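You operate a simulated robot arm through the tools that you are given. There is no shell and no other tool. Be economical: measure what you need, move in short steps, check, and stop when the job is done.

You are at the controls of a simulated two-armed robot. One attempt, no reset.

JOB
Drain the soap pan, refill it from the green-handled jug and wet the blue cloth in it.
Fine: wall bench; black lever closed again, jug emptied and put back, cloth on the wire rack. Set down upright: jug with a green handle.
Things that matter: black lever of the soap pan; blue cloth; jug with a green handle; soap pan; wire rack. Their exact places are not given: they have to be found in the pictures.

Only the result counts: the job must be done as asked and must still hold three seconds after the hand-in. Knocking over, shifting, dropping, spilling or breaking anything else fails it. Flat cloth is picked up by pressing the open fingertips on it (5 to 10 N) and closing them slowly along it; thin cloth reads only 2 to 8 mm in the jaws.

ROBOT AND FRAMES
Two 7-joint arms with fingered hands on one trunk, on a base that drives. Base frame: it is fixed to the floor where the robot stands at the start and does not move with it; the origin is under the middle of the robot, x ahead of it, y to its left, z up; the surface under the hand at the start is at about z = 0.9. Lengths are in m, angles in degrees, forces in N, time in s.
The left shoulder is at the start at [0.071, 0.172, 1.327], the right one opposite. Places, roughly: black lever of the soap pan [0.9, 0, 1]; soap pan [0.9, 0.2, 0.9]; wire rack [0.7, 0.6, 0.9]. Payload 5 kg a hand.
Tool frame (each hand has its own): the origin (TCP) lies between the finger pads and is the grasp point; the fingertips stand 0.043 m ahead of it; z points along the fingers, y is the line along which they close. The gripper opens to 0.144 m. The gripper's body begins 0.05 m behind the TCP. The gripper is a hand of 5 fingers: y runs from the thumb to the fingers, the wrist lies at [-0.021, -0.124, -0.221] in the tool frame, and closing takes about 1.5 s.
Orientation is that of the tool frame in the base frame, as a unit quaternion [x, y, z, w]. With the fingers straight down and the wrist toward the robot, the tool's x, y and z point along [0, 1, 0], [1, 0, 0] and [0, 0, -1] of the base frame.

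CONTROLS
- The arms move only by the tool arm_command. It takes "left_increments", "right_increments" or both (then of equal length, played together; a hand with none holds still); each is a list of rows, each a list of 7 numbers: the shift along the tool's x, y, z in units of 500 mm (1.0 is 500 mm), then the turn, a rotation vector about the tool's x, y, z in units of 90 degrees (1.0 is 90 degrees), then the gripper command, from -1 (shut) to 1 (fully open), values between in proportion. In form: [[dx, dy, dz, wx, wy, wz, claw], ...]. A call has 1 to 8 rows; each row is the pose to reach, as a shift and turn from the pose commanded when the call began, along the tool's axes at that moment. A call with a number of a shift or a turn outside -1 to 1 is refused whole. Rows are played at 5 a second. More than 0.05 m and 8.6 degrees between two rows, or a gripper value outside its range, and nothing of the call is played. Where a pose cannot be reached the arm comes as near as it can. A force on the tool above 90 N (or 10 N above the force at the start of the call, whichever is more), or a blocked arm, ends the call early, and 0.2 s more pass. The fingers move at their own pace (about 0.045 m/s each) and stop on an object; they squeeze with about 25 N. The grip force told is the motor's: it shows also when the fingers shut on nothing. Time passes only in rows, and 0.2 s behind the last, so rows that repeat a pose let the fingers close. The reply holds the time, the measured pose of the TCP, the force on the tool along the base axes, the opening and the grip force, in the units named above and with some noise, with the torque about the TCP (base axes, N m) and any sound that the robot's microphone picked up.
- Cameras (640 x 400 px; columns grow to the right, rows downward): "scene" is now at [0.1365, 0.0163, 1.5641]; the picture's right is [0.20, -0.98, 0.00], its down [-0.56, -0.11, -0.82] and it looks along [0.81, 0.17, -0.57] (base axes); focal length 277 px, centre (320, 200). "left" rides on the left gripper at [-0.086, -0.108, -0.168] in its tool frame; the picture's right is [-0.80, -0.28, 0.53], its down [0.54, -0.73, 0.42] and it looks along [0.27, 0.63, 0.73] (tool axes); focal length 275 px, centre (320, 200). "right" rides on the right gripper at [0.086, -0.108, -0.168] in its tool frame; the picture's right is [-0.80, 0.28, -0.53], its down [-0.54, -0.73, 0.42] and it looks along [-0.27, 0.63, 0.73] (tool axes); focal length 275 px, centre (320, 200).
- capture(camera): a new picture of that camera. No time passes.
- slide_trunk(by): slides the trunk up (or, below 0, down) by that many m; the arms and the scene camera ride with it, the base frame stays. It gives what a move gives, with no picture.
- base_move(legs): drives the robot by 1 to 6 legs, each [ahead, left, turn to the left] in m, m and degrees, along the robot's own axes; the way and the turn of a leg run together, so that a leg with both is an arc; at most 1.5 m and 180 degrees a leg. The arms and the cameras ride along, it lands a little off, and it stops where it bumps. It gives what a move gives.
- set_grasp(shape, hand): the hand has 5 fingers and takes this shape, open, in about a second: jaw (thumb against the fingers, like two jaws); tri (thumb and two fingers); tip (a fingertip pinch); poke (one finger out to press); point (the index stretched); flat (the hand flat); cup (the hand cupped); fist (a fist). The gripper value then closes the fingers along that shape, each until it touches; the sizes above hold for jaw. It gives what a move gives, with no picture.
- head_to(pan, tilt): turns the head with the scene camera to pan (to the left, within 86 degrees either way) and tilt (down, from -29 to 69), counted from straight ahead of the robot. It gives what a move gives.
- locate(camera, pixels): for up to 12 pixels [column, row] of the newest picture of that camera ("zoom" is the newest enlarged one), the place [x, y, z] in the base frame of the surface seen there, good to about 0.003 m. No time passes.
- enlarge(camera, box): a new picture of the part [left, top, right, bottom] of that camera's present view, enlarged. No time passes.
- finish_job(): hands the job in; it is judged then, once.

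Keep the steps short. Do not move on a guess: measure, check each grasp and each placing, and mend mistakes. In all there are 80 turns and 70 pictures (those below and enlarged ones count). Leave the grippers open and the arms clear of the work at the hand-in unless told otherwise, and finish with a single line.

The tools are called as a command line: name --argument value ..., lists and objects as JSON in quotes. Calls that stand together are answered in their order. arm_command: Moves the arms, as the interface text tells. Its arguments: {"type":"object","properties":{"left_increments":{"type":"array","items":{"type":"array","items":{"type":"number"}}},"right_increments":{"type":"array","items":{"type":"array","items":{"type":"number"}}}},"required":[]} The other tools are called the same way: slide_trunk (by) slides the trunk up or down; set_grasp (shape, hand) gives the hand a shape; base_move (legs) drives the base; head_to (pan, tilt) turns the head that bears the scene camera; capture (camera) takes a picture; locate (camera, pixels) gives the place of the surface under pixels of a picture; enlarge (camera, box) takes an enlarged picture of a part of a camera's view; finish_job () hands the job in.

At the start:

```text
clock: 0.0
left_tool_pos: [0.7357, 0.4554, 1.2827]
left_ee_rot: [0.707, 0.707, 0.001, -0.001]
left_force: [0.4, 0.6, -0.3]
left_wrist_torque: [0.0, -0.01, 0.01]
left_gripper_width: 0.1435
left_finger_force: 0.0
left_shape: jaw
right_tool_pos: [0.8027, -0.2165, 1.3193]
right_ee_rot: [0.707, 0.707, -0.001, 0.0]
right_force: [-0.3, 0.2, -0.8]
right_wrist_torque: [0.03, -0.01, 0.0]
right_gripper_width: 0.1435
right_finger_force: 0.1
right_shape: jaw
trunk travel left (down, up): [-0.425, 0.515]
robot x, y, heading: [-0.0025, -0.005, 0.1]
head pan, tilt: [11.7, 34.6]
```

scene: 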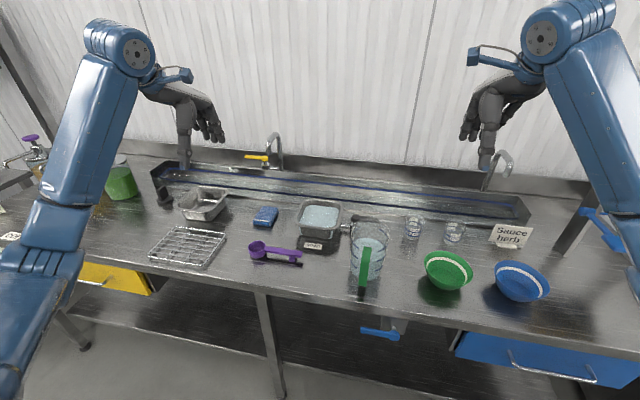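
right: 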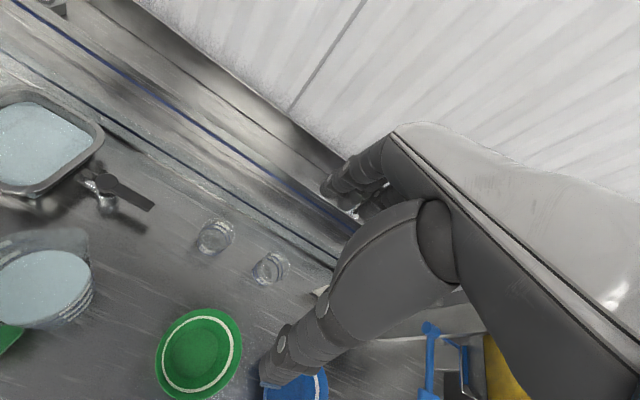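
left: 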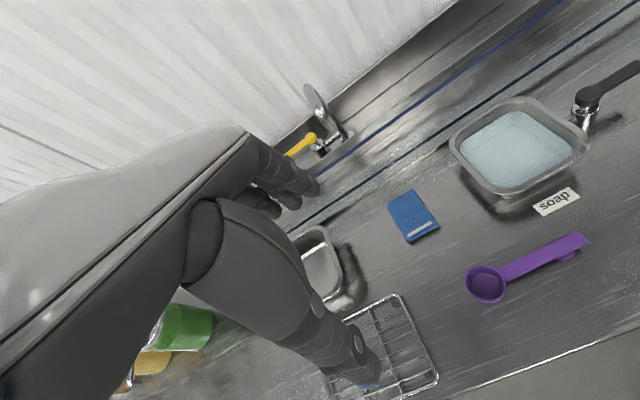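

I see the soap pan (320,217), its lever to the right, the jug (368,255), blue cloth (265,217), and rack (187,246). I'll enlarge to measure them.

enlarge --camera "scene" --box '[230, 180, 430, 305]'

enlarge --camera "left" --box '[370, 40, 640, 320]'

locate --camera "scene" --pixels '[[265, 217], [187, 246], [150, 256], [210, 265], [226, 233], [172, 228], [320, 217], [300, 205], [340, 206], [336, 234], [302, 234], [370, 243]]'

locate --camera "right" --pixels '[[105, 182], [150, 205], [125, 193], [90, 185], [108, 205], [40, 275], [215, 237], [270, 268], [10, 340], [100, 145], [50, 95], [30, 150]]'

locate --camera "left" --pixels '[[389, 201], [418, 190], [438, 226], [408, 243], [587, 97], [640, 66], [588, 118], [450, 150], [520, 100], [588, 145], [510, 195], [515, 145]]'

```text
3.20 times, centred on (330, 242) of scene
```

zoom: 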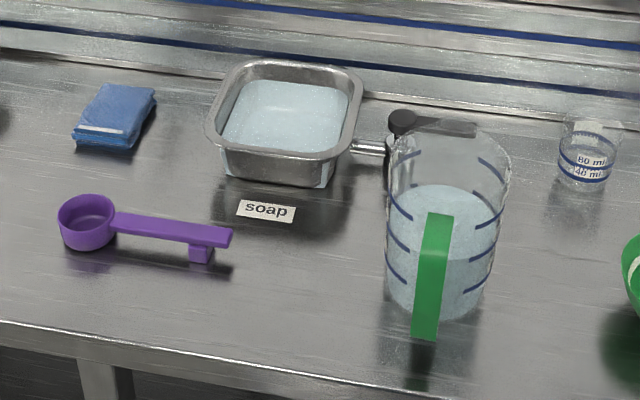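

```text
1.43 times, centred on (505, 180) of left
```

zoom: 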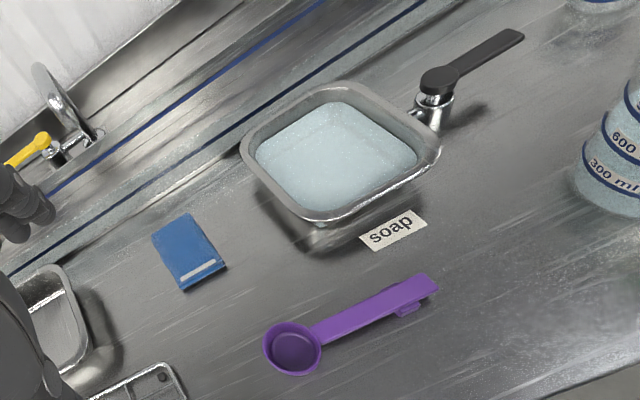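

```text
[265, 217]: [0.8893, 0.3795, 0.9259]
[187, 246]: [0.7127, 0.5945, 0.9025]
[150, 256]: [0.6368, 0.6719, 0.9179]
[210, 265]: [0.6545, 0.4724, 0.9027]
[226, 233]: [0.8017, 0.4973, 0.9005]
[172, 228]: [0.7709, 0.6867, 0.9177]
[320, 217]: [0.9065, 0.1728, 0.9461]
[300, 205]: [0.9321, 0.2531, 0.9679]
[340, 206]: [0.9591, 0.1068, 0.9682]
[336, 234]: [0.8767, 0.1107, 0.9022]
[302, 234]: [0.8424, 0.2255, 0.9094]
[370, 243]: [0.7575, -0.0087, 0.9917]
```

```text
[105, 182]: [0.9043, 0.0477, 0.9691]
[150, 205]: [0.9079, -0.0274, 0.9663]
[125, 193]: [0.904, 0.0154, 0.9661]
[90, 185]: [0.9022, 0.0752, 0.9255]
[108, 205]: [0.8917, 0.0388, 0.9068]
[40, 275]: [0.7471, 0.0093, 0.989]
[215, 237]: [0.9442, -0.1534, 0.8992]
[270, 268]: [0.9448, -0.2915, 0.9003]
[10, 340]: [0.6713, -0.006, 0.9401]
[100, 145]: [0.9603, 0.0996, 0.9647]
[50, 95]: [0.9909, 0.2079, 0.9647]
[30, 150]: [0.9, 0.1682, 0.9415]
```

```text
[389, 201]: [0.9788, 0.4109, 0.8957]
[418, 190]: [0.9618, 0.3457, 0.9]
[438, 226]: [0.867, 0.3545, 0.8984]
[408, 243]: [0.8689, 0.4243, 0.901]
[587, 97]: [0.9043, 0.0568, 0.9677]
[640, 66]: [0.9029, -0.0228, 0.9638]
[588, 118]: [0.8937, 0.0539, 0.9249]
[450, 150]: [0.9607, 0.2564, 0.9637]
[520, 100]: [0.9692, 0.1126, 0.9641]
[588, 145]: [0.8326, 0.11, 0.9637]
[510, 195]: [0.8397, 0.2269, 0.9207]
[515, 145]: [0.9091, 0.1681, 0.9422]
```

Measuring the jug's rim, base, and handle.

locate --camera "zoom" --pixels '[[420, 80], [340, 100]]'

locate --camera "scene" --pixels '[[352, 225], [389, 228], [370, 220], [367, 249], [363, 283], [364, 265], [352, 262], [384, 262], [358, 278], [448, 268], [428, 260], [370, 232]]'

head_to --pan 0 --tilt 45

enlarge --camera "scene" --box '[200, 100, 440, 250]'

```text
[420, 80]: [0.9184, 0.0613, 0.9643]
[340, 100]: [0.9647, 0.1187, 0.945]
```

```text
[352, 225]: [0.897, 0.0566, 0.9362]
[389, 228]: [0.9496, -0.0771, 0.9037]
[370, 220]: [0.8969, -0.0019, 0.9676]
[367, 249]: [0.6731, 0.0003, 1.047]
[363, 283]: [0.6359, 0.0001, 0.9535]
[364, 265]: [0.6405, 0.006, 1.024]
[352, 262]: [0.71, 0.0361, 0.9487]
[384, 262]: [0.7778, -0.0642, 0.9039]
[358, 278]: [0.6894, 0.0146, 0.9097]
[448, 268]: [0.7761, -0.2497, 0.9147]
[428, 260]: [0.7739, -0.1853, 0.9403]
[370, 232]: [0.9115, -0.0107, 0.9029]
```

```text
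clock: 0.7
left_tool_pos: [0.7354, 0.4545, 1.283]
left_ee_rot: [0.707, 0.707, 0.0, -0.001]
left_force: [0.2, 0.4, 1.0]
left_wrist_torque: [-0.01, 0.0, 0.02]
left_gripper_width: 0.1436
left_finger_force: 0.1
left_shape: jaw
right_tool_pos: [0.8044, -0.2159, 1.3181]
right_ee_rot: [0.707, 0.707, 0.001, 0.0]
right_force: [-0.3, -0.1, 0.3]
right_wrist_torque: [0.02, -0.02, 0.0]
right_gripper_width: 0.1438
right_finger_force: 0.0
right_shape: jaw
trunk travel left (down, up): [-0.425, 0.515]
robot x, y, heading: [-0.0034, 0.0012, 0.0]
head pan, tilt: [0.0, 45.0]
```

```text
2.67 times, centred on (320, 175) of scene
```

zoom: 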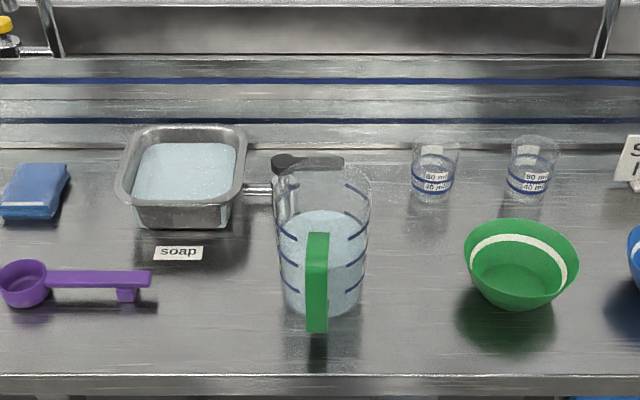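

The jug handle faces the robot (x≈0.636, z 0.95–1.047). The lever bar runs from its pivot at (0.903,0.055) to its tip at about (0.907,-0.03), z 0.966. I'll bring the right hand above the lever, turned 45° to stay clear of the jug.

arm_command --right_increments '[[0.067, 0.034, 0.056, 0, 0, -0.083, 0.1], [0.134, 0.068, 0.112, 0, 0, -0.167, 0.1], [0.201, 0.102, 0.168, 0, 0, -0.25, 0.1], [0.268, 0.136, 0.224, 0, 0, -0.333, 0.1], [0.335, 0.17, 0.28, 0, 0, -0.417, 0.1], [0.402, 0.204, 0.336, 0, 0, -0.5, 0.1], [0.402, 0.204, 0.336, 0, 0, -0.5, 0.1]]'

capture --camera "scene"

capture --camera "right"

```text
clock: 2.3
left_tool_pos: [0.7368, 0.4542, 1.2833]
left_ee_rot: [0.707, 0.707, 0.0, -0.001]
left_force: [-0.9, -0.4, 1.2]
left_wrist_torque: [0.05, -0.01, 0.0]
left_gripper_width: 0.1436
left_finger_force: 0.2
left_shape: jaw
right_tool_pos: [0.9068, -0.0154, 1.1516]
right_ee_rot: [0.382, 0.924, 0.0, 0.0]
right_force: [0.5, -0.6, -0.2]
right_wrist_torque: [0.03, -0.01, -0.01]
right_gripper_width: 0.0797
right_finger_force: 0.1
right_shape: jaw
trunk travel left (down, up): [-0.425, 0.515]
robot x, y, heading: [-0.0028, 0.0008, -0.2]
head pan, tilt: [0.0, 45.0]
```

```text
63 pictures are left
```

scene: 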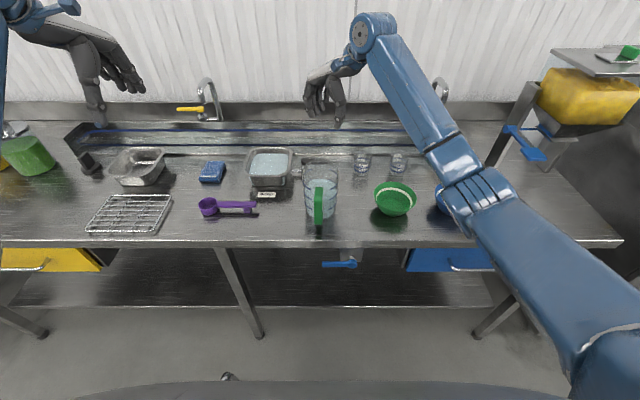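

```text
62 pictures are left
```

right: 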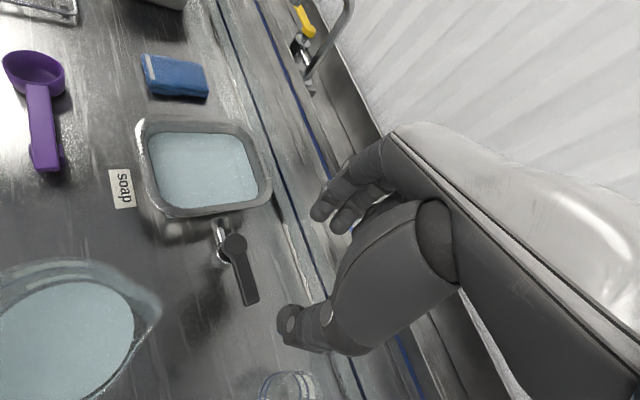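

locate --camera "right" --pixels '[[160, 303], [60, 268], [10, 285], [70, 330], [110, 390], [232, 243], [250, 300], [212, 155], [145, 125], [265, 200], [175, 215], [245, 130]]'

enlarge --camera "right" --box '[0, 100, 320, 400]'

```text
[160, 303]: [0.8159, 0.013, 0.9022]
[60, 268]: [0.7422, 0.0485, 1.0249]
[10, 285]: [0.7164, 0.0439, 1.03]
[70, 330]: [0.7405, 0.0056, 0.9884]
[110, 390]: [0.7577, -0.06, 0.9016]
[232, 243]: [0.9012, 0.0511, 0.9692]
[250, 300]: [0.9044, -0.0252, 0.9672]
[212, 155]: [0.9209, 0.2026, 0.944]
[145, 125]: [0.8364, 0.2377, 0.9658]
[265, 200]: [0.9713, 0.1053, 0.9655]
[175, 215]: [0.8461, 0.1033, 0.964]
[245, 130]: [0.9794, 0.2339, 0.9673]
```

```text
1.33 times, centred on (160, 250) of right
```

zoom: 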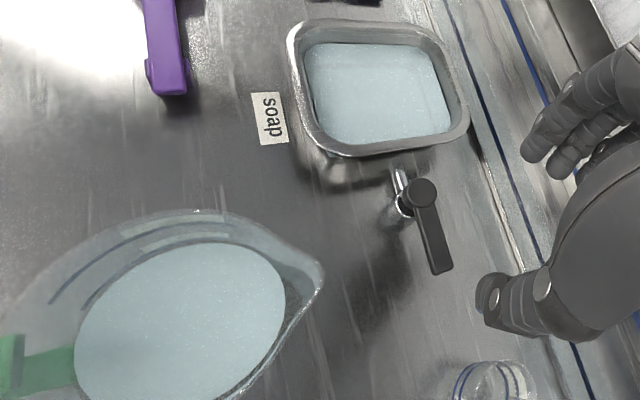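

The jug's spout is opposite its handle, so it faces the pan side. I'll turn the hand back to 20°, open it to about 0.11, and straddle the lever.

arm_command --right_increments '[[0.01, 0.01, 0.04, 0, 0, 0.09, 0.55], [0.021, 0.021, 0.09, 0, 0, 0.18, 0.55], [0.021, 0.021, 0.15, 0, 0, 0.278, 0.55], [0.021, 0.021, 0.22, 0, 0, 0.278, 0.55], [0.021, 0.021, 0.29, 0, 0, 0.278, 0.55], [0.021, 0.021, 0.335, 0, 0, 0.278, 0.55]]'

enlarge --camera "scene" --box '[220, 90, 420, 230]'

capture --camera "right"

```text
refused: row 3 steps farther than a row can; nothing moved
```

```text
2.86 times, centred on (320, 160) of scene
```

zoom: 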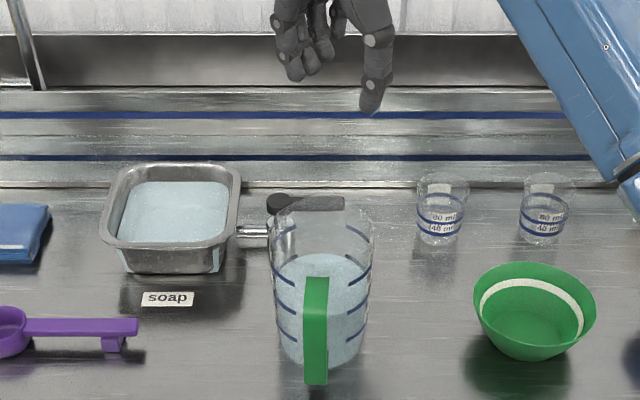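

```text
59 pictures are left
```

right: 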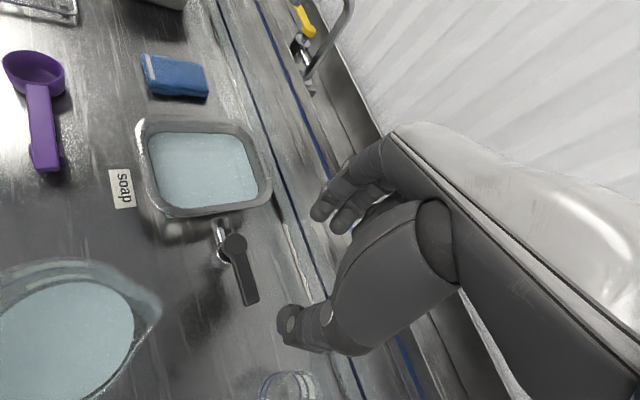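

Row 3 turned 8.8°, over the limit, so I'm re-spacing the rows.

arm_command --right_increments '[[0.007, 0.007, 0.03, 0, 0, 0.07, 0.55], [0.014, 0.014, 0.07, 0, 0, 0.14, 0.55], [0.021, 0.021, 0.12, 0, 0, 0.21, 0.55], [0.021, 0.021, 0.18, 0, 0, 0.278, 0.55], [0.021, 0.021, 0.24, 0, 0, 0.278, 0.55], [0.021, 0.021, 0.29, 0, 0, 0.278, 0.55], [0.021, 0.021, 0.335, 0, 0, 0.278, 0.55]]'

enlarge --camera "scene" --box '[220, 90, 420, 230]'

capture --camera "right"

```text
clock: 3.9
left_tool_pos: [0.7371, 0.4546, 1.282]
left_ee_rot: [0.707, 0.707, 0.001, 0.0]
left_force: [-0.5, 1.3, -0.8]
left_wrist_torque: [-0.01, 0.01, 0.01]
left_gripper_width: 0.1436
left_finger_force: 0.1
left_shape: jaw
right_tool_pos: [0.9068, -0.0001, 0.9837]
right_ee_rot: [0.574, 0.819, 0.0, 0.0]
right_force: [0.7, -0.1, 0.2]
right_wrist_torque: [-0.03, 0.01, 0.0]
right_gripper_width: 0.1115
right_finger_force: 0.0
right_shape: jaw
trunk travel left (down, up): [-0.425, 0.515]
robot x, y, heading: [0.0, 0.0008, 0.1]
head pan, tilt: [0.0, 45.0]
```

```text
2.86 times, centred on (320, 160) of scene
```

zoom: 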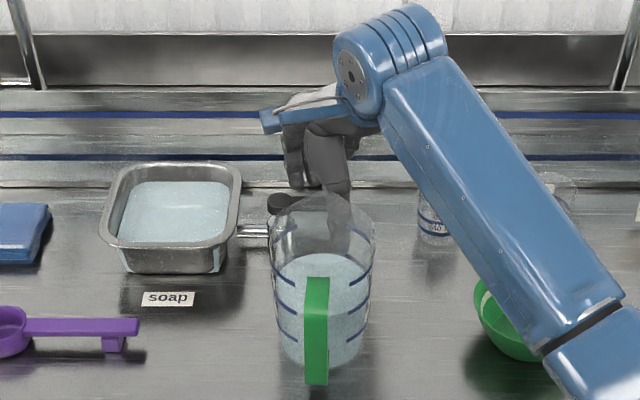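

```text
57 pictures are left
```

right: 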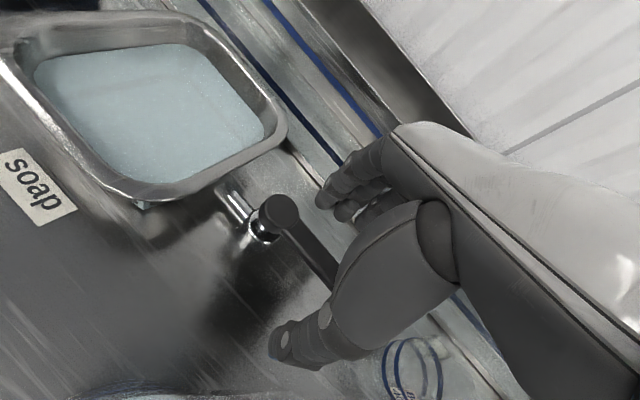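

The lever is straddled with no contact force. I'll narrow the gap, then swing about the pivot away from the robot (toward +x), watching the force.

arm_command --right_increments '[[0, 0, 0, 0, 0, 0, -0.3], [0, 0, 0, 0, 0, 0, -0.3], [0, 0, 0, 0, 0, 0, -0.3], [-0.003, 0.015, 0, 0, 0, -0.089, -0.3], [-0.004, 0.03, 0, 0, 0, -0.178, -0.3], [-0.003, 0.046, 0, 0, 0, -0.267, -0.3], [0, 0.061, 0, 0, 0, -0.356, -0.3], [0.006, 0.075, 0, 0, 0, -0.444, -0.3]]'

capture --camera "right"

```text
clock: 5.7
left_tool_pos: [0.7363, 0.4545, 1.2836]
left_ee_rot: [0.707, 0.707, 0.0, 0.0]
left_force: [-0.6, 0.7, -0.4]
left_wrist_torque: [0.0, 0.03, 0.01]
left_gripper_width: 0.1432
left_finger_force: 0.0
left_shape: jaw
right_tool_pos: [0.9396, 0.0146, 0.983]
right_ee_rot: [0.258, 0.966, 0.001, 0.0]
right_force: [-2.5, -1.3, 1.0]
right_wrist_torque: [-0.05, 0.01, -0.04]
right_gripper_width: 0.0516
right_finger_force: 0.1
right_shape: jaw
trunk travel left (down, up): [-0.425, 0.515]
robot x, y, heading: [-0.0005, -0.0006, -0.0]
head pan, tilt: [0.0, 45.0]
```

```text
56 pictures are left
```

right: 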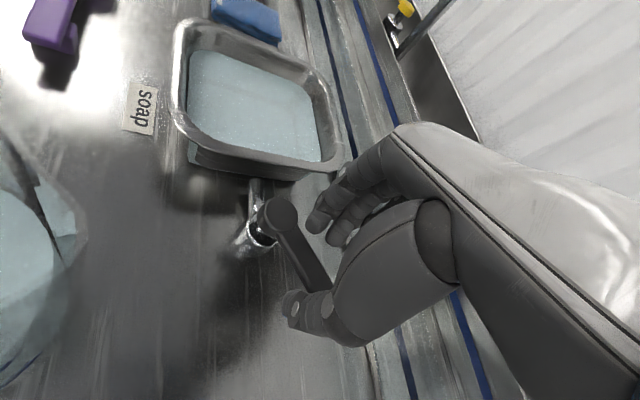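

locate --camera "right" --pixels '[[280, 215], [305, 255], [320, 282], [322, 150], [340, 165], [310, 225]]'

enlarge --camera "scene" --box '[240, 110, 360, 200]'

```text
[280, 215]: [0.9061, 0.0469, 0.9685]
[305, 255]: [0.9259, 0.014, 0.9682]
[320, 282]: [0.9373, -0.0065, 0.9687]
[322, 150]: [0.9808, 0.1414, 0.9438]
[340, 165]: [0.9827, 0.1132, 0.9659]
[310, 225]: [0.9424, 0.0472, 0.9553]
```

```text
4.44 times, centred on (300, 155) of scene
```

zoom: 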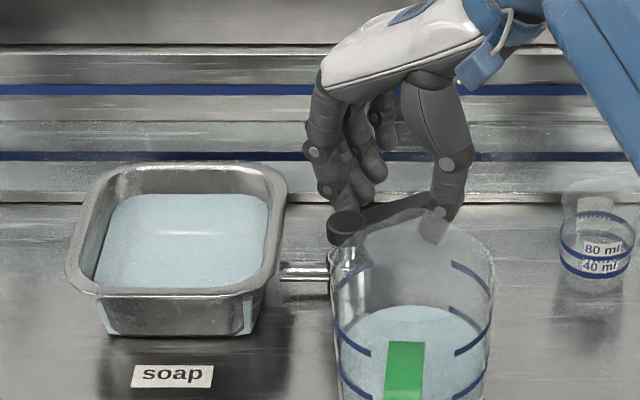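

The lever swung about 30° with under 3 N, so it opens this way. I'll continue with the thumb pushing, while turning the hand back so the fingers clear the pan rim.

arm_command --right_increments '[[-0.011, 0.015, 0, 0, 0, 0.074, -0.3], [-0.022, 0.03, 0, 0, 0, 0.148, -0.3], [-0.033, 0.044, 0, 0, 0, 0.222, -0.3], [-0.04, 0.06, 0, 0, 0, 0.3, -0.3], [-0.046, 0.075, 0, 0, 0, 0.37, -0.3], [-0.052, 0.09, 0, 0, 0, 0.444, -0.3]]'

capture --camera "right"

enlarge --camera "scene" --box '[220, 90, 380, 250]'

```text
clock: 7.1
left_tool_pos: [0.7232, 0.457, 1.2896]
left_ee_rot: [0.707, 0.707, 0.003, 0.005]
left_force: [0.5, 0.0, -0.1]
left_wrist_torque: [0.01, 0.0, -0.03]
left_gripper_width: 0.1437
left_finger_force: 0.0
left_shape: jaw
right_tool_pos: [0.9739, 0.0466, 0.9959]
right_ee_rot: [0.572, 0.82, 0.005, 0.002]
right_force: [-81.5, 14.9, 27.8]
right_wrist_torque: [-0.24, -1.19, 0.91]
right_gripper_width: 0.0478
right_finger_force: 0.0
right_shape: jaw
trunk travel left (down, up): [-0.425, 0.515]
robot x, y, heading: [0.0, 0.0024, -0.1]
head pan, tilt: [0.0, 45.0]
```

```text
54 pictures are left
```

right: 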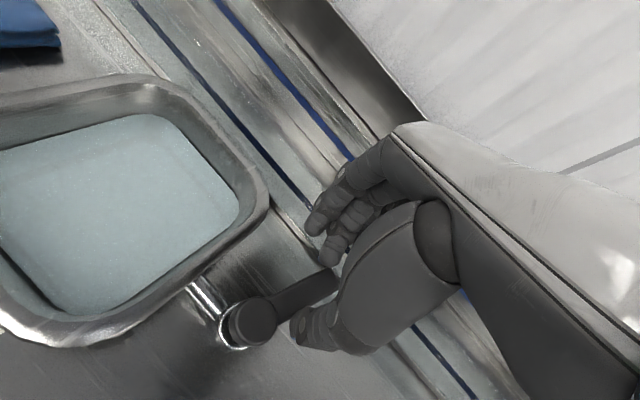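

```text
2.50 times, centred on (300, 170) of scene
```

zoom: 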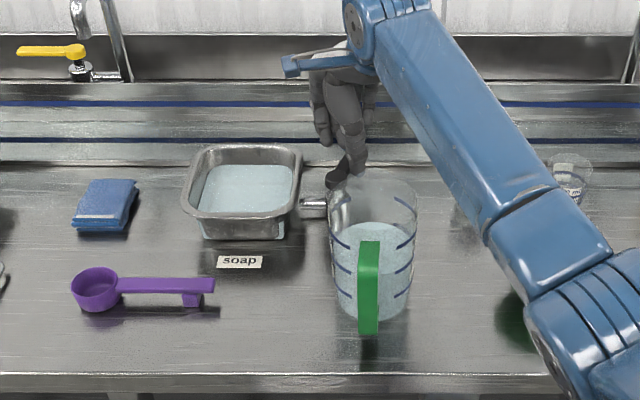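

81 N in x: the fingers have met something at x≈1.0, probably the trough lip. I'm backing off and checking the lever angle and pan level.

arm_command --right_increments '[[0, -0.03, 0, 0, 0, 0, -0.3], [0, -0.06, 0, 0, 0, 0, -0.3]]'

capture --camera "right"

locate --camera "right" --pixels '[[255, 315], [300, 285], [120, 200], [280, 205], [260, 170], [300, 240]]'

```text
clock: 7.7
left_tool_pos: [0.7332, 0.4528, 1.2851]
left_ee_rot: [0.708, 0.706, 0.001, 0.001]
left_force: [0.9, -0.8, 0.3]
left_wrist_torque: [0.05, 0.04, 0.0]
left_gripper_width: 0.1436
left_finger_force: 0.0
left_shape: jaw
right_tool_pos: [0.9557, 0.0277, 0.9859]
right_ee_rot: [0.575, 0.818, 0.001, 0.002]
right_force: [-26.5, 5.3, 20.7]
right_wrist_torque: [-0.09, -1.31, 0.16]
right_gripper_width: 0.0487
right_finger_force: 0.2
right_shape: jaw
trunk travel left (down, up): [-0.425, 0.515]
robot x, y, heading: [0.004, -0.0001, -0.2]
head pan, tilt: [0.0, 45.0]
```

```text
52 pictures are left
```

right: 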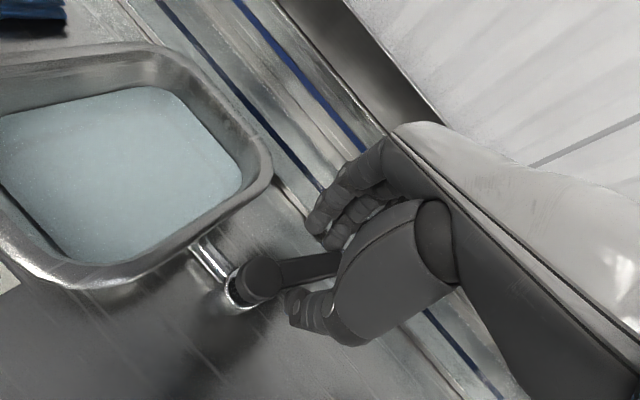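

```text
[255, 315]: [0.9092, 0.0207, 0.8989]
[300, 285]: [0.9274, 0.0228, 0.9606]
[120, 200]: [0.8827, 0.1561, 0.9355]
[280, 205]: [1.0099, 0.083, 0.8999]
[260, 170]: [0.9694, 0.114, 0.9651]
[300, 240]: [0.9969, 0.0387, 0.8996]
```

The lever's tip is pressing on the fingers' inside. The level is falling (0.942→0.9355). I'll back off further and rise clear, then look.

locate --camera "right" --pixels '[[257, 277], [290, 272], [325, 264], [335, 258], [335, 272]]'

arm_command --right_increments '[[0, -0.02, 0, 0, 0, 0, 0.3], [0, -0.02, 0, 0, 0, 0, 0.3], [0, -0.02, 0, 0, 0, 0, 0.3], [0, -0.02, -0.08, 0, 0, 0, 0.3], [0, -0.02, -0.16, 0, 0, 0, 0.3], [0, -0.02, -0.24, 0, 0, 0, 0.3]]'

capture --camera "right"

```text
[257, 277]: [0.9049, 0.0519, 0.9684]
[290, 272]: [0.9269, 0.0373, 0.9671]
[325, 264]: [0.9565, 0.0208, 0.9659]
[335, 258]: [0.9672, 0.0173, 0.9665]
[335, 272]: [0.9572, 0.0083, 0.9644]
```

```text
clock: 9.1
left_tool_pos: [0.7348, 0.4546, 1.2845]
left_ee_rot: [0.707, 0.708, 0.0, 0.0]
left_force: [-0.6, -0.2, -0.6]
left_wrist_torque: [-0.02, -0.08, 0.05]
left_gripper_width: 0.1436
left_finger_force: 0.0
left_shape: jaw
right_tool_pos: [0.9459, 0.0285, 1.102]
right_ee_rot: [0.574, 0.819, 0.0, -0.001]
right_force: [-0.3, 0.2, -0.3]
right_wrist_torque: [0.0, -0.02, -0.03]
right_gripper_width: 0.0934
right_finger_force: 0.0
right_shape: jaw
trunk travel left (down, up): [-0.425, 0.515]
robot x, y, heading: [0.0009, -0.0023, -0.1]
head pan, tilt: [0.0, 45.0]
```

```text
51 pictures are left
```

right: 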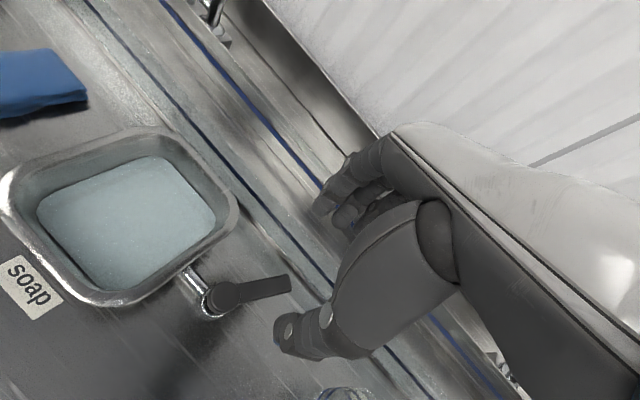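

The lever is at about 60° and the pan is draining. I'll raise the arm and let time pass while I check the level.

locate --camera "right" --pixels '[[130, 220], [225, 295], [285, 283]]'

arm_command --right_increments '[[0, 0, -0.06, 0, 0, 0, 1], [0, 0, -0.12, 0, 0, 0, 1], [0, 0, -0.12, 0, 0, 0, 1], [0, 0, -0.12, 0, 0, 0, 1], [0, 0, -0.12, 0, 0, 0, 1], [0, 0, -0.12, 0, 0, 0, 1], [0, 0, -0.12, 0, 0, 0, 1], [0, 0, -0.12, 0, 0, 0, 1]]'

capture --camera "right"

```text
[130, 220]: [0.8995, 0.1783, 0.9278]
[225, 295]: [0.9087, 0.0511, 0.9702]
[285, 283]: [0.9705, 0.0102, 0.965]
```

```text
clock: 10.9
left_tool_pos: [0.7354, 0.4553, 1.2834]
left_ee_rot: [0.707, 0.707, 0.001, 0.0]
left_force: [0.7, 0.2, -0.3]
left_wrist_torque: [0.03, -0.01, 0.02]
left_gripper_width: 0.1434
left_finger_force: 0.1
left_shape: jaw
right_tool_pos: [0.948, 0.0287, 1.163]
right_ee_rot: [0.573, 0.819, 0.0, 0.0]
right_force: [-0.2, -0.7, -0.2]
right_wrist_torque: [0.04, -0.03, -0.02]
right_gripper_width: 0.1438
right_finger_force: 0.1
right_shape: jaw
trunk travel left (down, up): [-0.425, 0.515]
robot x, y, heading: [0.0005, -0.0031, 0.1]
head pan, tilt: [0.0, 45.0]
```

```text
50 pictures are left
```

right: 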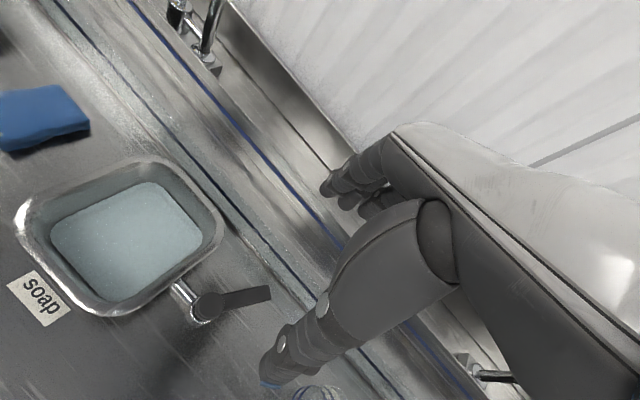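

arm_command --right_increments '[[-0.003, 0, 0, 0, 0, -0.08, 0.1], [-0.007, 0, 0, 0, 0, -0.16, 0.1], [-0.01, 0, 0, 0, 0, -0.24, 0.1], [-0.014, 0, 0, 0, 0, -0.32, 0.1], [-0.017, 0.005, 0, 0, 0, -0.4, 0.1], [-0.017, 0.005, 0, 0, 0, -0.4, 0.1], [-0.017, 0.005, 0, 0, 0, -0.4, 0.1], [-0.017, 0.005, 0, 0, 0, -0.4, 0.1]]'

arm_command --right_increments '[[0, 0, 0, 0, 0, 0, 0.1], [0, 0, 0, 0, 0, 0, 0.1], [0, 0, 0, 0, 0, 0, 0.1], [0, 0, 0, 0, 0, 0, 0.1], [0, 0, 0, 0, 0, 0, 0.1], [0, 0, 0, 0, 0, 0, 0.1], [0, 0, 0, 0, 0, 0, 0.1], [0, 0, 0, 0, 0, 0, 0.1]]'

capture --camera "right"

```text
clock: 12.7
left_tool_pos: [0.7364, 0.4546, 1.2827]
left_ee_rot: [0.707, 0.707, 0.0, 0.0]
left_force: [-0.5, 0.0, 0.4]
left_wrist_torque: [0.0, -0.02, 0.03]
left_gripper_width: 0.1436
left_finger_force: 0.0
left_shape: jaw
right_tool_pos: [0.9518, 0.0211, 1.1642]
right_ee_rot: [0.293, 0.956, 0.0, 0.0]
right_force: [0.4, 0.7, 0.3]
right_wrist_torque: [-0.01, 0.0, -0.03]
right_gripper_width: 0.0796
right_finger_force: 0.1
right_shape: jaw
trunk travel left (down, up): [-0.425, 0.515]
robot x, y, heading: [-0.0025, -0.0027, -0.0]
head pan, tilt: [0.0, 45.0]
```

```text
clock: 14.5
left_tool_pos: [0.7361, 0.4544, 1.2829]
left_ee_rot: [0.707, 0.707, 0.001, 0.001]
left_force: [-0.3, -0.7, -1.1]
left_wrist_torque: [0.0, 0.01, 0.03]
left_gripper_width: 0.1438
left_finger_force: 0.1
left_shape: jaw
right_tool_pos: [0.9517, 0.0209, 1.1634]
right_ee_rot: [0.293, 0.956, 0.0, 0.0]
right_force: [-0.2, 0.3, -0.1]
right_wrist_torque: [-0.03, 0.01, 0.0]
right_gripper_width: 0.0794
right_finger_force: 0.0
right_shape: jaw
trunk travel left (down, up): [-0.425, 0.515]
robot x, y, heading: [0.0004, -0.001, -0.2]
head pan, tilt: [0.0, 45.0]
```

```text
49 pictures are left
```

right: 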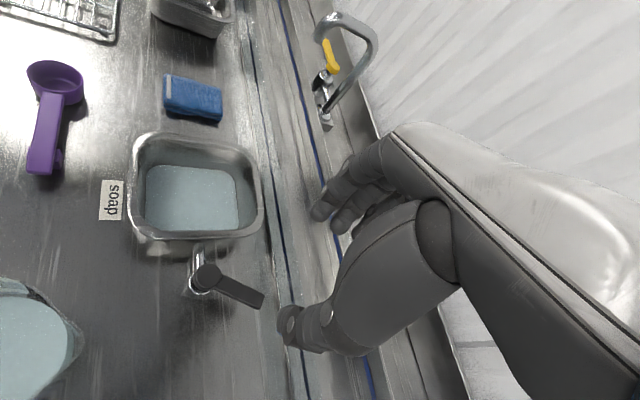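

locate --camera "right" --pixels '[[195, 195], [210, 275], [258, 298], [165, 215]]'

arm_command --right_increments '[[0, 0, 0, 0, 0, 0, 0.1], [0, 0, 0, 0, 0, 0, 0.1], [0, 0, 0, 0, 0, 0, 0.1], [0, 0, 0, 0, 0, 0, 0.1], [0, 0, 0, 0, 0, 0, 0.1], [0, 0, 0, 0, 0, 0, 0.1], [0, 0, 0, 0, 0, 0, 0.1], [0, 0, 0, 0, 0, 0, 0.1]]'

arm_command --right_increments '[[0, 0, 0, 0, 0, 0, 0.1], [0, 0, 0, 0, 0, 0, 0.1], [0, 0, 0, 0, 0, 0, 0.1], [0, 0, 0, 0, 0, 0, 0.1], [0, 0, 0, 0, 0, 0, 0.1], [0, 0, 0, 0, 0, 0, 0.1], [0, 0, 0, 0, 0, 0, 0.1], [0, 0, 0, 0, 0, 0, 0.1]]'

arm_command --right_increments '[[0, 0, 0, 0, 0, 0, 0.1], [0, 0, 0, 0, 0, 0, 0.1], [0, 0, 0, 0, 0, 0, 0.1], [0, 0, 0, 0, 0, 0, 0.1], [0, 0, 0, 0, 0, 0, 0.1], [0, 0, 0, 0, 0, 0, 0.1], [0, 0, 0, 0, 0, 0, 0.1], [0, 0, 0, 0, 0, 0, 0.1]]'

capture --camera "right"

locate --camera "right" --pixels '[[195, 195], [210, 275], [258, 298], [165, 215]]'

```text
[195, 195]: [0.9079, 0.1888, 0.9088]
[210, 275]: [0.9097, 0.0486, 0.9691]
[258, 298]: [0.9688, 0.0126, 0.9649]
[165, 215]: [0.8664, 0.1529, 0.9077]
```

```text
clock: 16.3
left_tool_pos: [0.7368, 0.4543, 1.2838]
left_ee_rot: [0.707, 0.707, 0.0, 0.0]
left_force: [0.4, -0.1, 0.6]
left_wrist_torque: [-0.01, -0.01, -0.01]
left_gripper_width: 0.1435
left_finger_force: 0.0
left_shape: jaw
right_tool_pos: [0.9524, 0.0214, 1.1613]
right_ee_rot: [0.293, 0.956, 0.0, 0.0]
right_force: [-0.6, 0.9, -0.2]
right_wrist_torque: [0.02, 0.03, -0.02]
right_gripper_width: 0.0796
right_finger_force: 0.2
right_shape: jaw
trunk travel left (down, up): [-0.425, 0.515]
robot x, y, heading: [-0.0016, 0.0017, -0.1]
head pan, tilt: [0.0, 45.0]
```

```text
clock: 18.1
left_tool_pos: [0.736, 0.4536, 1.284]
left_ee_rot: [0.707, 0.707, 0.0, 0.0]
left_force: [-0.4, 0.3, 0.3]
left_wrist_torque: [0.0, 0.02, 0.03]
left_gripper_width: 0.1435
left_finger_force: 0.0
left_shape: jaw
right_tool_pos: [0.9523, 0.0207, 1.1638]
right_ee_rot: [0.294, 0.956, 0.0, 0.0]
right_force: [-0.1, 0.7, -0.1]
right_wrist_torque: [-0.01, 0.02, 0.01]
right_gripper_width: 0.0796
right_finger_force: 0.0
right_shape: jaw
trunk travel left (down, up): [-0.425, 0.515]
robot x, y, heading: [-0.0005, -0.0029, 0.2]
head pan, tilt: [0.0, 45.0]
```

```text
clock: 19.9
left_tool_pos: [0.7359, 0.4544, 1.2835]
left_ee_rot: [0.707, 0.707, 0.0, 0.001]
left_force: [0.8, -0.5, 0.1]
left_wrist_torque: [0.0, 0.02, 0.0]
left_gripper_width: 0.1436
left_finger_force: 0.0
left_shape: jaw
right_tool_pos: [0.9531, 0.021, 1.164]
right_ee_rot: [0.293, 0.956, 0.0, 0.001]
right_force: [0.5, 0.6, -1.2]
right_wrist_torque: [0.02, 0.04, -0.03]
right_gripper_width: 0.0798
right_finger_force: 0.0
right_shape: jaw
trunk travel left (down, up): [-0.425, 0.515]
robot x, y, heading: [-0.0018, 0.0013, 0.2]
head pan, tilt: [0.0, 45.0]
```

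```text
48 pictures are left
```

right: 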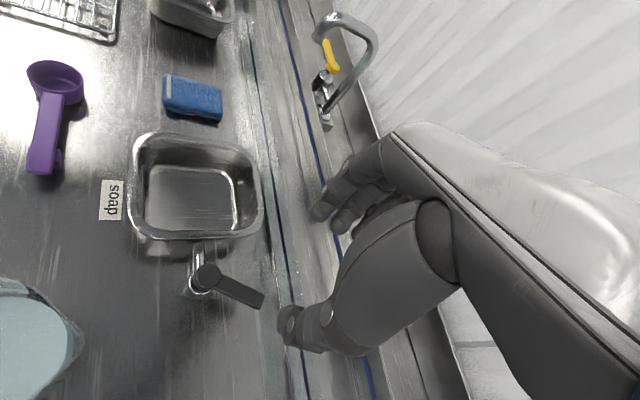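

```text
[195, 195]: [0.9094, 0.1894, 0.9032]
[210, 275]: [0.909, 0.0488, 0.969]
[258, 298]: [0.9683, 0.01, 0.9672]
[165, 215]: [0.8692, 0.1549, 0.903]
```

The pan is empty (bottom at z 0.903). I'll descend to straddle the lever again and close it.

arm_command --right_increments '[[0, 0, 0.08, 0, 0, 0, 0.1], [0, 0, 0.16, 0, 0, 0, 0.1], [0, 0, 0.24, 0, 0, 0, 0.1], [0, 0, 0.31, 0, 0, 0, 0.1], [0, 0, 0.36, 0, 0, 0, 0.1], [0, 0, 0.36, 0, 0, 0, -0.3], [0, 0, 0.36, 0, 0, 0, -0.3], [0, 0, 0.36, 0, 0, 0, -0.3]]'

capture --camera "right"

```text
clock: 21.7
left_tool_pos: [0.7351, 0.4562, 1.2834]
left_ee_rot: [0.707, 0.707, 0.0, 0.0]
left_force: [0.3, 0.5, 0.2]
left_wrist_torque: [0.01, 0.02, 0.02]
left_gripper_width: 0.1439
left_finger_force: 0.1
left_shape: jaw
right_tool_pos: [0.951, 0.0225, 0.982]
right_ee_rot: [0.291, 0.957, -0.002, -0.002]
right_force: [-8.9, 6.4, 3.9]
right_wrist_torque: [0.08, -0.32, 0.84]
right_gripper_width: 0.0508
right_finger_force: 0.1
right_shape: jaw
trunk travel left (down, up): [-0.425, 0.515]
robot x, y, heading: [-0.0007, -0.0026, -0.0]
head pan, tilt: [0.0, 45.0]
```

```text
47 pictures are left
```

right: 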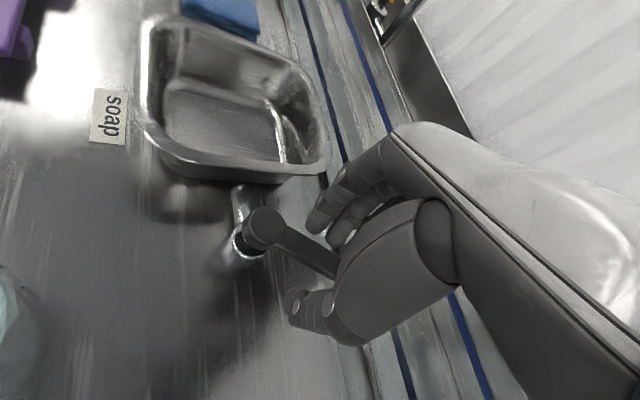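

arm_command --right_increments '[[0.001, -0.016, 0, 0, 0, 0.057, -0.3], [0.005, -0.033, 0, 0, 0, 0.114, -0.3], [0.01, -0.049, 0, 0, 0, 0.171, -0.3], [0.018, -0.064, 0, 0, 0, 0.228, -0.3], [0.028, -0.077, 0, 0, 0, 0.286, -0.3], [0.04, -0.09, 0, 0, 0, 0.343, -0.3], [0.053, -0.1, 0, 0, 0, 0.4, -0.3]]'

capture --camera "right"

```text
clock: 23.3
left_tool_pos: [0.7382, 0.452, 1.2811]
left_ee_rot: [0.708, 0.706, -0.001, 0.0]
left_force: [1.3, 0.0, -0.4]
left_wrist_torque: [-0.03, 0.04, 0.02]
left_gripper_width: 0.1438
left_finger_force: 0.0
left_shape: jaw
right_tool_pos: [0.9026, -0.01, 0.9796]
right_ee_rot: [0.577, 0.817, -0.003, -0.001]
right_force: [1.9, -1.1, -0.5]
right_wrist_torque: [0.04, 0.05, 0.0]
right_gripper_width: 0.0507
right_finger_force: 0.0
right_shape: jaw
trunk travel left (down, up): [-0.425, 0.515]
robot x, y, heading: [-0.0018, -0.0011, 0.0]
head pan, tilt: [0.0, 45.0]
```

```text
46 pictures are left
```

right: 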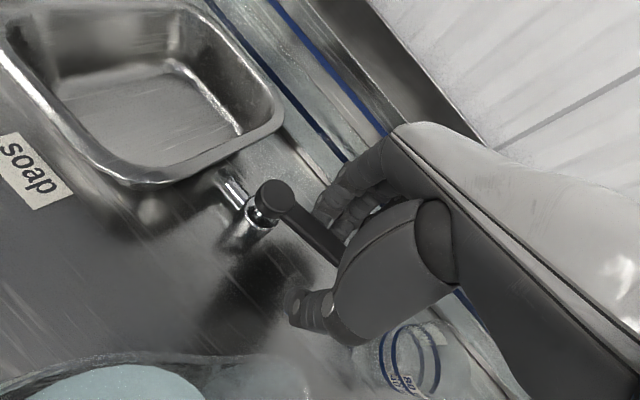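

The lever lags behind by the slack, so I'll pull about 2 cm more toward the robot and watch for the stop.

locate --camera "right" --pixels '[[277, 200], [310, 230], [335, 255]]'

arm_command --right_increments '[[0.003, -0.01, 0, 0, 0, 0, -0.3], [0.007, -0.019, 0, 0, 0, 0, -0.3], [0.01, -0.028, 0, 0, 0, 0, -0.3]]'

capture --camera "right"

locate --camera "right" --pixels '[[277, 200], [310, 230], [335, 255]]'

```text
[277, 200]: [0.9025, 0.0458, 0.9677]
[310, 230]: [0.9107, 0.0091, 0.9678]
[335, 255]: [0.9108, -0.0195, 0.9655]
```

```text
clock: 24.1
left_tool_pos: [0.7357, 0.4539, 1.2834]
left_ee_rot: [0.707, 0.707, 0.0, 0.001]
left_force: [-0.6, -0.7, 0.1]
left_wrist_torque: [0.0, -0.04, -0.02]
left_gripper_width: 0.1433
left_finger_force: 0.1
left_shape: jaw
right_tool_pos: [0.8883, -0.0078, 0.9817]
right_ee_rot: [0.574, 0.819, 0.0, 0.0]
right_force: [5.2, -4.6, -2.5]
right_wrist_torque: [-0.17, -0.08, -0.23]
right_gripper_width: 0.0521
right_finger_force: 0.0
right_shape: jaw
trunk travel left (down, up): [-0.425, 0.515]
robot x, y, heading: [0.0001, 0.0011, 0.2]
head pan, tilt: [0.0, 45.0]
```

```text
45 pictures are left
```

right: 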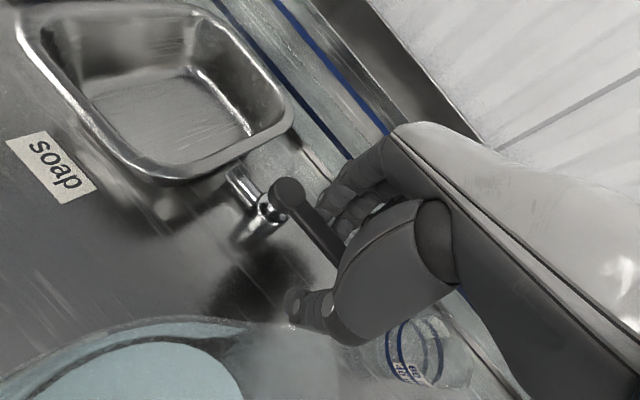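

```text
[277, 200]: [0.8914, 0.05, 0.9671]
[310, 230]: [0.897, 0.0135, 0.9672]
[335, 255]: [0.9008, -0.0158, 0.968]
```

locate --camera "right" --pixels '[[288, 193], [318, 225], [326, 243], [340, 253], [316, 240], [328, 228]]'

enlarge --camera "right" --box '[220, 140, 380, 280]'

```text
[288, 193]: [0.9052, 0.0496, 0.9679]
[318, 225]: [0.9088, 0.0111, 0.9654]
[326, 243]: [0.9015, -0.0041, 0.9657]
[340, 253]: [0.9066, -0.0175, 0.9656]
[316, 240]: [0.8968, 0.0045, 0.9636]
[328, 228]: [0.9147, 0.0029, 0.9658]
```

```text
2.86 times, centred on (300, 210) of right
```

zoom: 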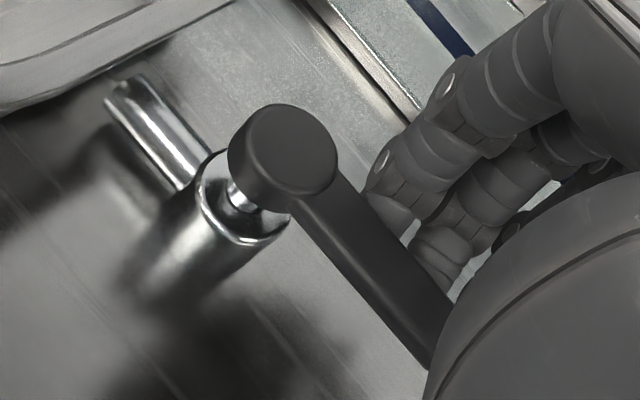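

The lever is back inline (bar centre x≈0.9057, hub 0.9052), which is closed. I'll open, rise, and retreat, starting to reorient for the jug handle.

arm_command --right_increments '[[0, 0, 0, 0, 0, 0, 0.2], [0, 0, -0.08, 0, 0, 0, 0.5], [0, 0, -0.17, 0, 0, 0, 1], [0, 0, -0.26, 0, 0, -0.05, 1], [0, 0, -0.36, 0, 0, -0.14, 1], [0.02, -0.08, -0.4, 0, 0, -0.23, 1], [0.04, -0.16, -0.44, 0, 0, -0.32, 1], [0.06, -0.24, -0.48, 0, 0, -0.41, 1]]'

capture --camera "right"

```text
clock: 25.9
left_tool_pos: [0.735, 0.4548, 1.2838]
left_ee_rot: [0.708, 0.707, 0.0, 0.0]
left_force: [0.1, -0.7, 0.2]
left_wrist_torque: [-0.02, -0.09, 0.0]
left_gripper_width: 0.1435
left_finger_force: 0.0
left_shape: jaw
right_tool_pos: [0.7633, -0.0205, 1.2245]
right_ee_rot: [0.283, 0.959, 0.0, 0.0]
right_force: [0.4, 0.0, 0.4]
right_wrist_torque: [-0.01, -0.03, -0.01]
right_gripper_width: 0.1442
right_finger_force: 0.0
right_shape: jaw
trunk travel left (down, up): [-0.425, 0.515]
robot x, y, heading: [0.0001, -0.0051, -0.1]
head pan, tilt: [0.0, 45.0]
```

```text
43 pictures are left
```

right: 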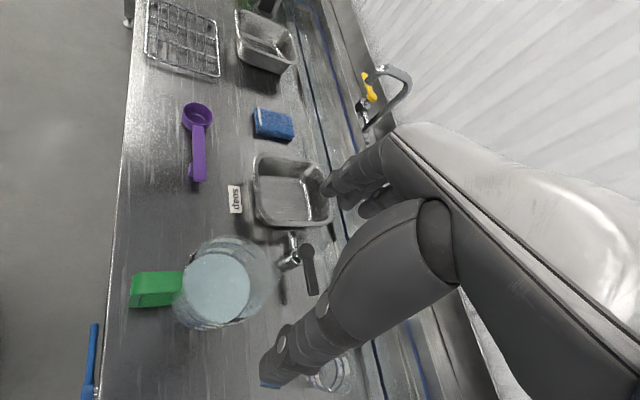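

enlarge --camera "right" --box '[110, 200, 340, 350]'

locate --camera "zoom" --pixels '[[55, 220], [120, 205], [190, 205], [60, 290], [270, 120], [420, 190], [250, 355], [300, 230], [200, 130], [545, 180], [580, 250], [60, 250]]'

```text
2.67 times, centred on (225, 275) of right
```

zoom: 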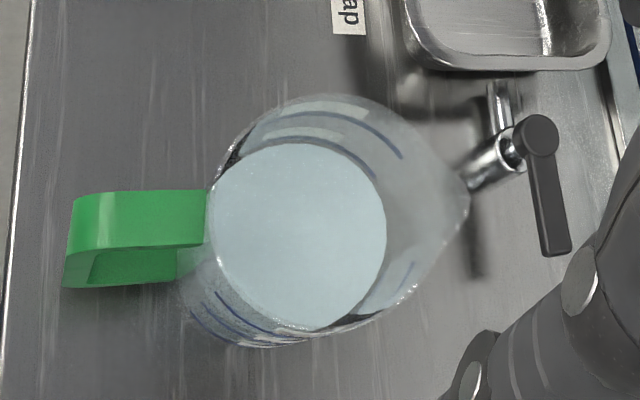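

```text
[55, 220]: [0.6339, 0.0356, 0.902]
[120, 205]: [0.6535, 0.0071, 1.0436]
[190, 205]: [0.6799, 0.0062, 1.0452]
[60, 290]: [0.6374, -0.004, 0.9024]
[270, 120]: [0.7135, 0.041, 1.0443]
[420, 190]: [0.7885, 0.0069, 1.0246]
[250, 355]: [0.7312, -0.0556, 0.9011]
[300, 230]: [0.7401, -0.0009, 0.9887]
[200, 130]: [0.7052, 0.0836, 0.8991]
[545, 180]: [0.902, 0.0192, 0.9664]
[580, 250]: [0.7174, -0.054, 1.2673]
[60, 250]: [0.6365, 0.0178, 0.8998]
```

The handle is a green loop: top bar at z≈1.045, grip bar at x≈0.637, y centre≈0.002. I'll drive back 0.15 m for arm room, then turn the hand so its wrist points right.

base_move --legs '[[-0.15, 0, 0]]'

arm_command --right_increments '[[0.02, 0, 0, 0, 0, -0.073, 1], [0.04, 0, 0, 0, 0, -0.147, 1], [0.06, 0, 0, 0, 0, -0.22, 1], [0.08, 0, 0, 0, 0, -0.293, 1], [0.1, 0, 0, 0, 0, -0.367, 1]]'

```text
clock: 27.3
left_tool_pos: [0.5919, 0.4544, 1.2815]
left_ee_rot: [0.707, 0.707, 0.0, -0.001]
left_force: [1.4, 0.4, -0.1]
left_wrist_torque: [0.01, 0.07, -0.02]
left_gripper_width: 0.1438
left_finger_force: 0.1
left_shape: jaw
right_tool_pos: [0.6181, -0.0215, 1.2219]
right_ee_rot: [0.286, 0.958, -0.001, -0.002]
right_force: [0.1, -0.4, 0.2]
right_wrist_torque: [-0.01, 0.02, 0.0]
right_gripper_width: 0.1438
right_finger_force: 0.0
right_shape: jaw
trunk travel left (down, up): [-0.425, 0.515]
robot x, y, heading: [-0.1498, 0.0002, 0.0]
head pan, tilt: [0.0, 45.0]
```

```text
clock: 28.5
left_tool_pos: [0.5891, 0.4535, 1.2822]
left_ee_rot: [0.708, 0.706, 0.0, 0.0]
left_force: [0.8, -0.2, 0.0]
left_wrist_torque: [-0.03, -0.02, 0.01]
left_gripper_width: 0.1437
left_finger_force: 0.0
left_shape: jaw
right_tool_pos: [0.5746, 0.0064, 1.2239]
right_ee_rot: [0.001, 1.0, 0.0, 0.0]
right_force: [1.2, 0.0, 0.5]
right_wrist_torque: [0.01, 0.0, 0.03]
right_gripper_width: 0.1439
right_finger_force: 0.1
right_shape: jaw
trunk travel left (down, up): [-0.425, 0.515]
robot x, y, heading: [-0.1502, 0.0009, 0.0]
head pan, tilt: [0.0, 45.0]
```

arm_command --right_increments '[[0.01, 0, 0, 0, -0.094, 0, 1], [0.03, 0, 0, 0, -0.188, 0, 1], [0.05, 0, 0, 0, -0.282, 0, 1], [0.07, 0, 0, 0, -0.376, 0, 1], [0.09, 0, 0, 0, -0.47, 0, 1], [0.09, 0, 0, 0, -0.564, 0, 1], [0.09, 0, 0, 0, -0.658, 0, 1], [0.09, 0, 0, 0, -0.75, 0, 1]]'

capture --camera "scene"

```text
clock: 30.3
left_tool_pos: [0.5888, 0.4534, 1.2838]
left_ee_rot: [0.707, 0.707, 0.0, 0.0]
left_force: [0.0, -0.9, -0.2]
left_wrist_torque: [0.01, -0.01, 0.02]
left_gripper_width: 0.1436
left_finger_force: 0.0
left_shape: jaw
right_tool_pos: [0.5302, 0.0067, 1.2237]
right_ee_rot: [0.001, 0.831, -0.002, 0.556]
right_force: [0.1, -0.4, 0.2]
right_wrist_torque: [-0.03, -0.03, 0.01]
right_gripper_width: 0.1439
right_finger_force: 0.0
right_shape: jaw
trunk travel left (down, up): [-0.425, 0.515]
robot x, y, heading: [-0.1466, -0.0006, -0.3]
head pan, tilt: [0.0, 45.0]
```

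```text
41 pictures are left
```

scene: 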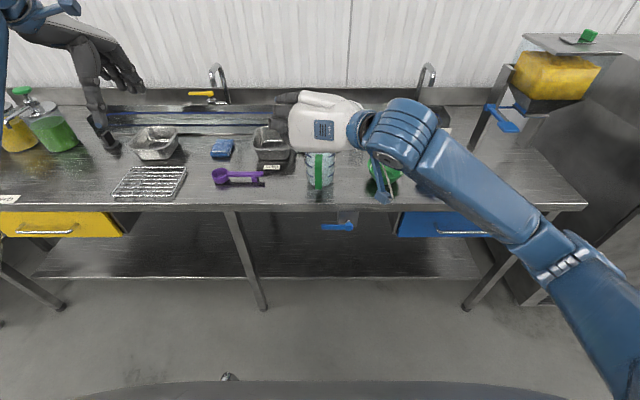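

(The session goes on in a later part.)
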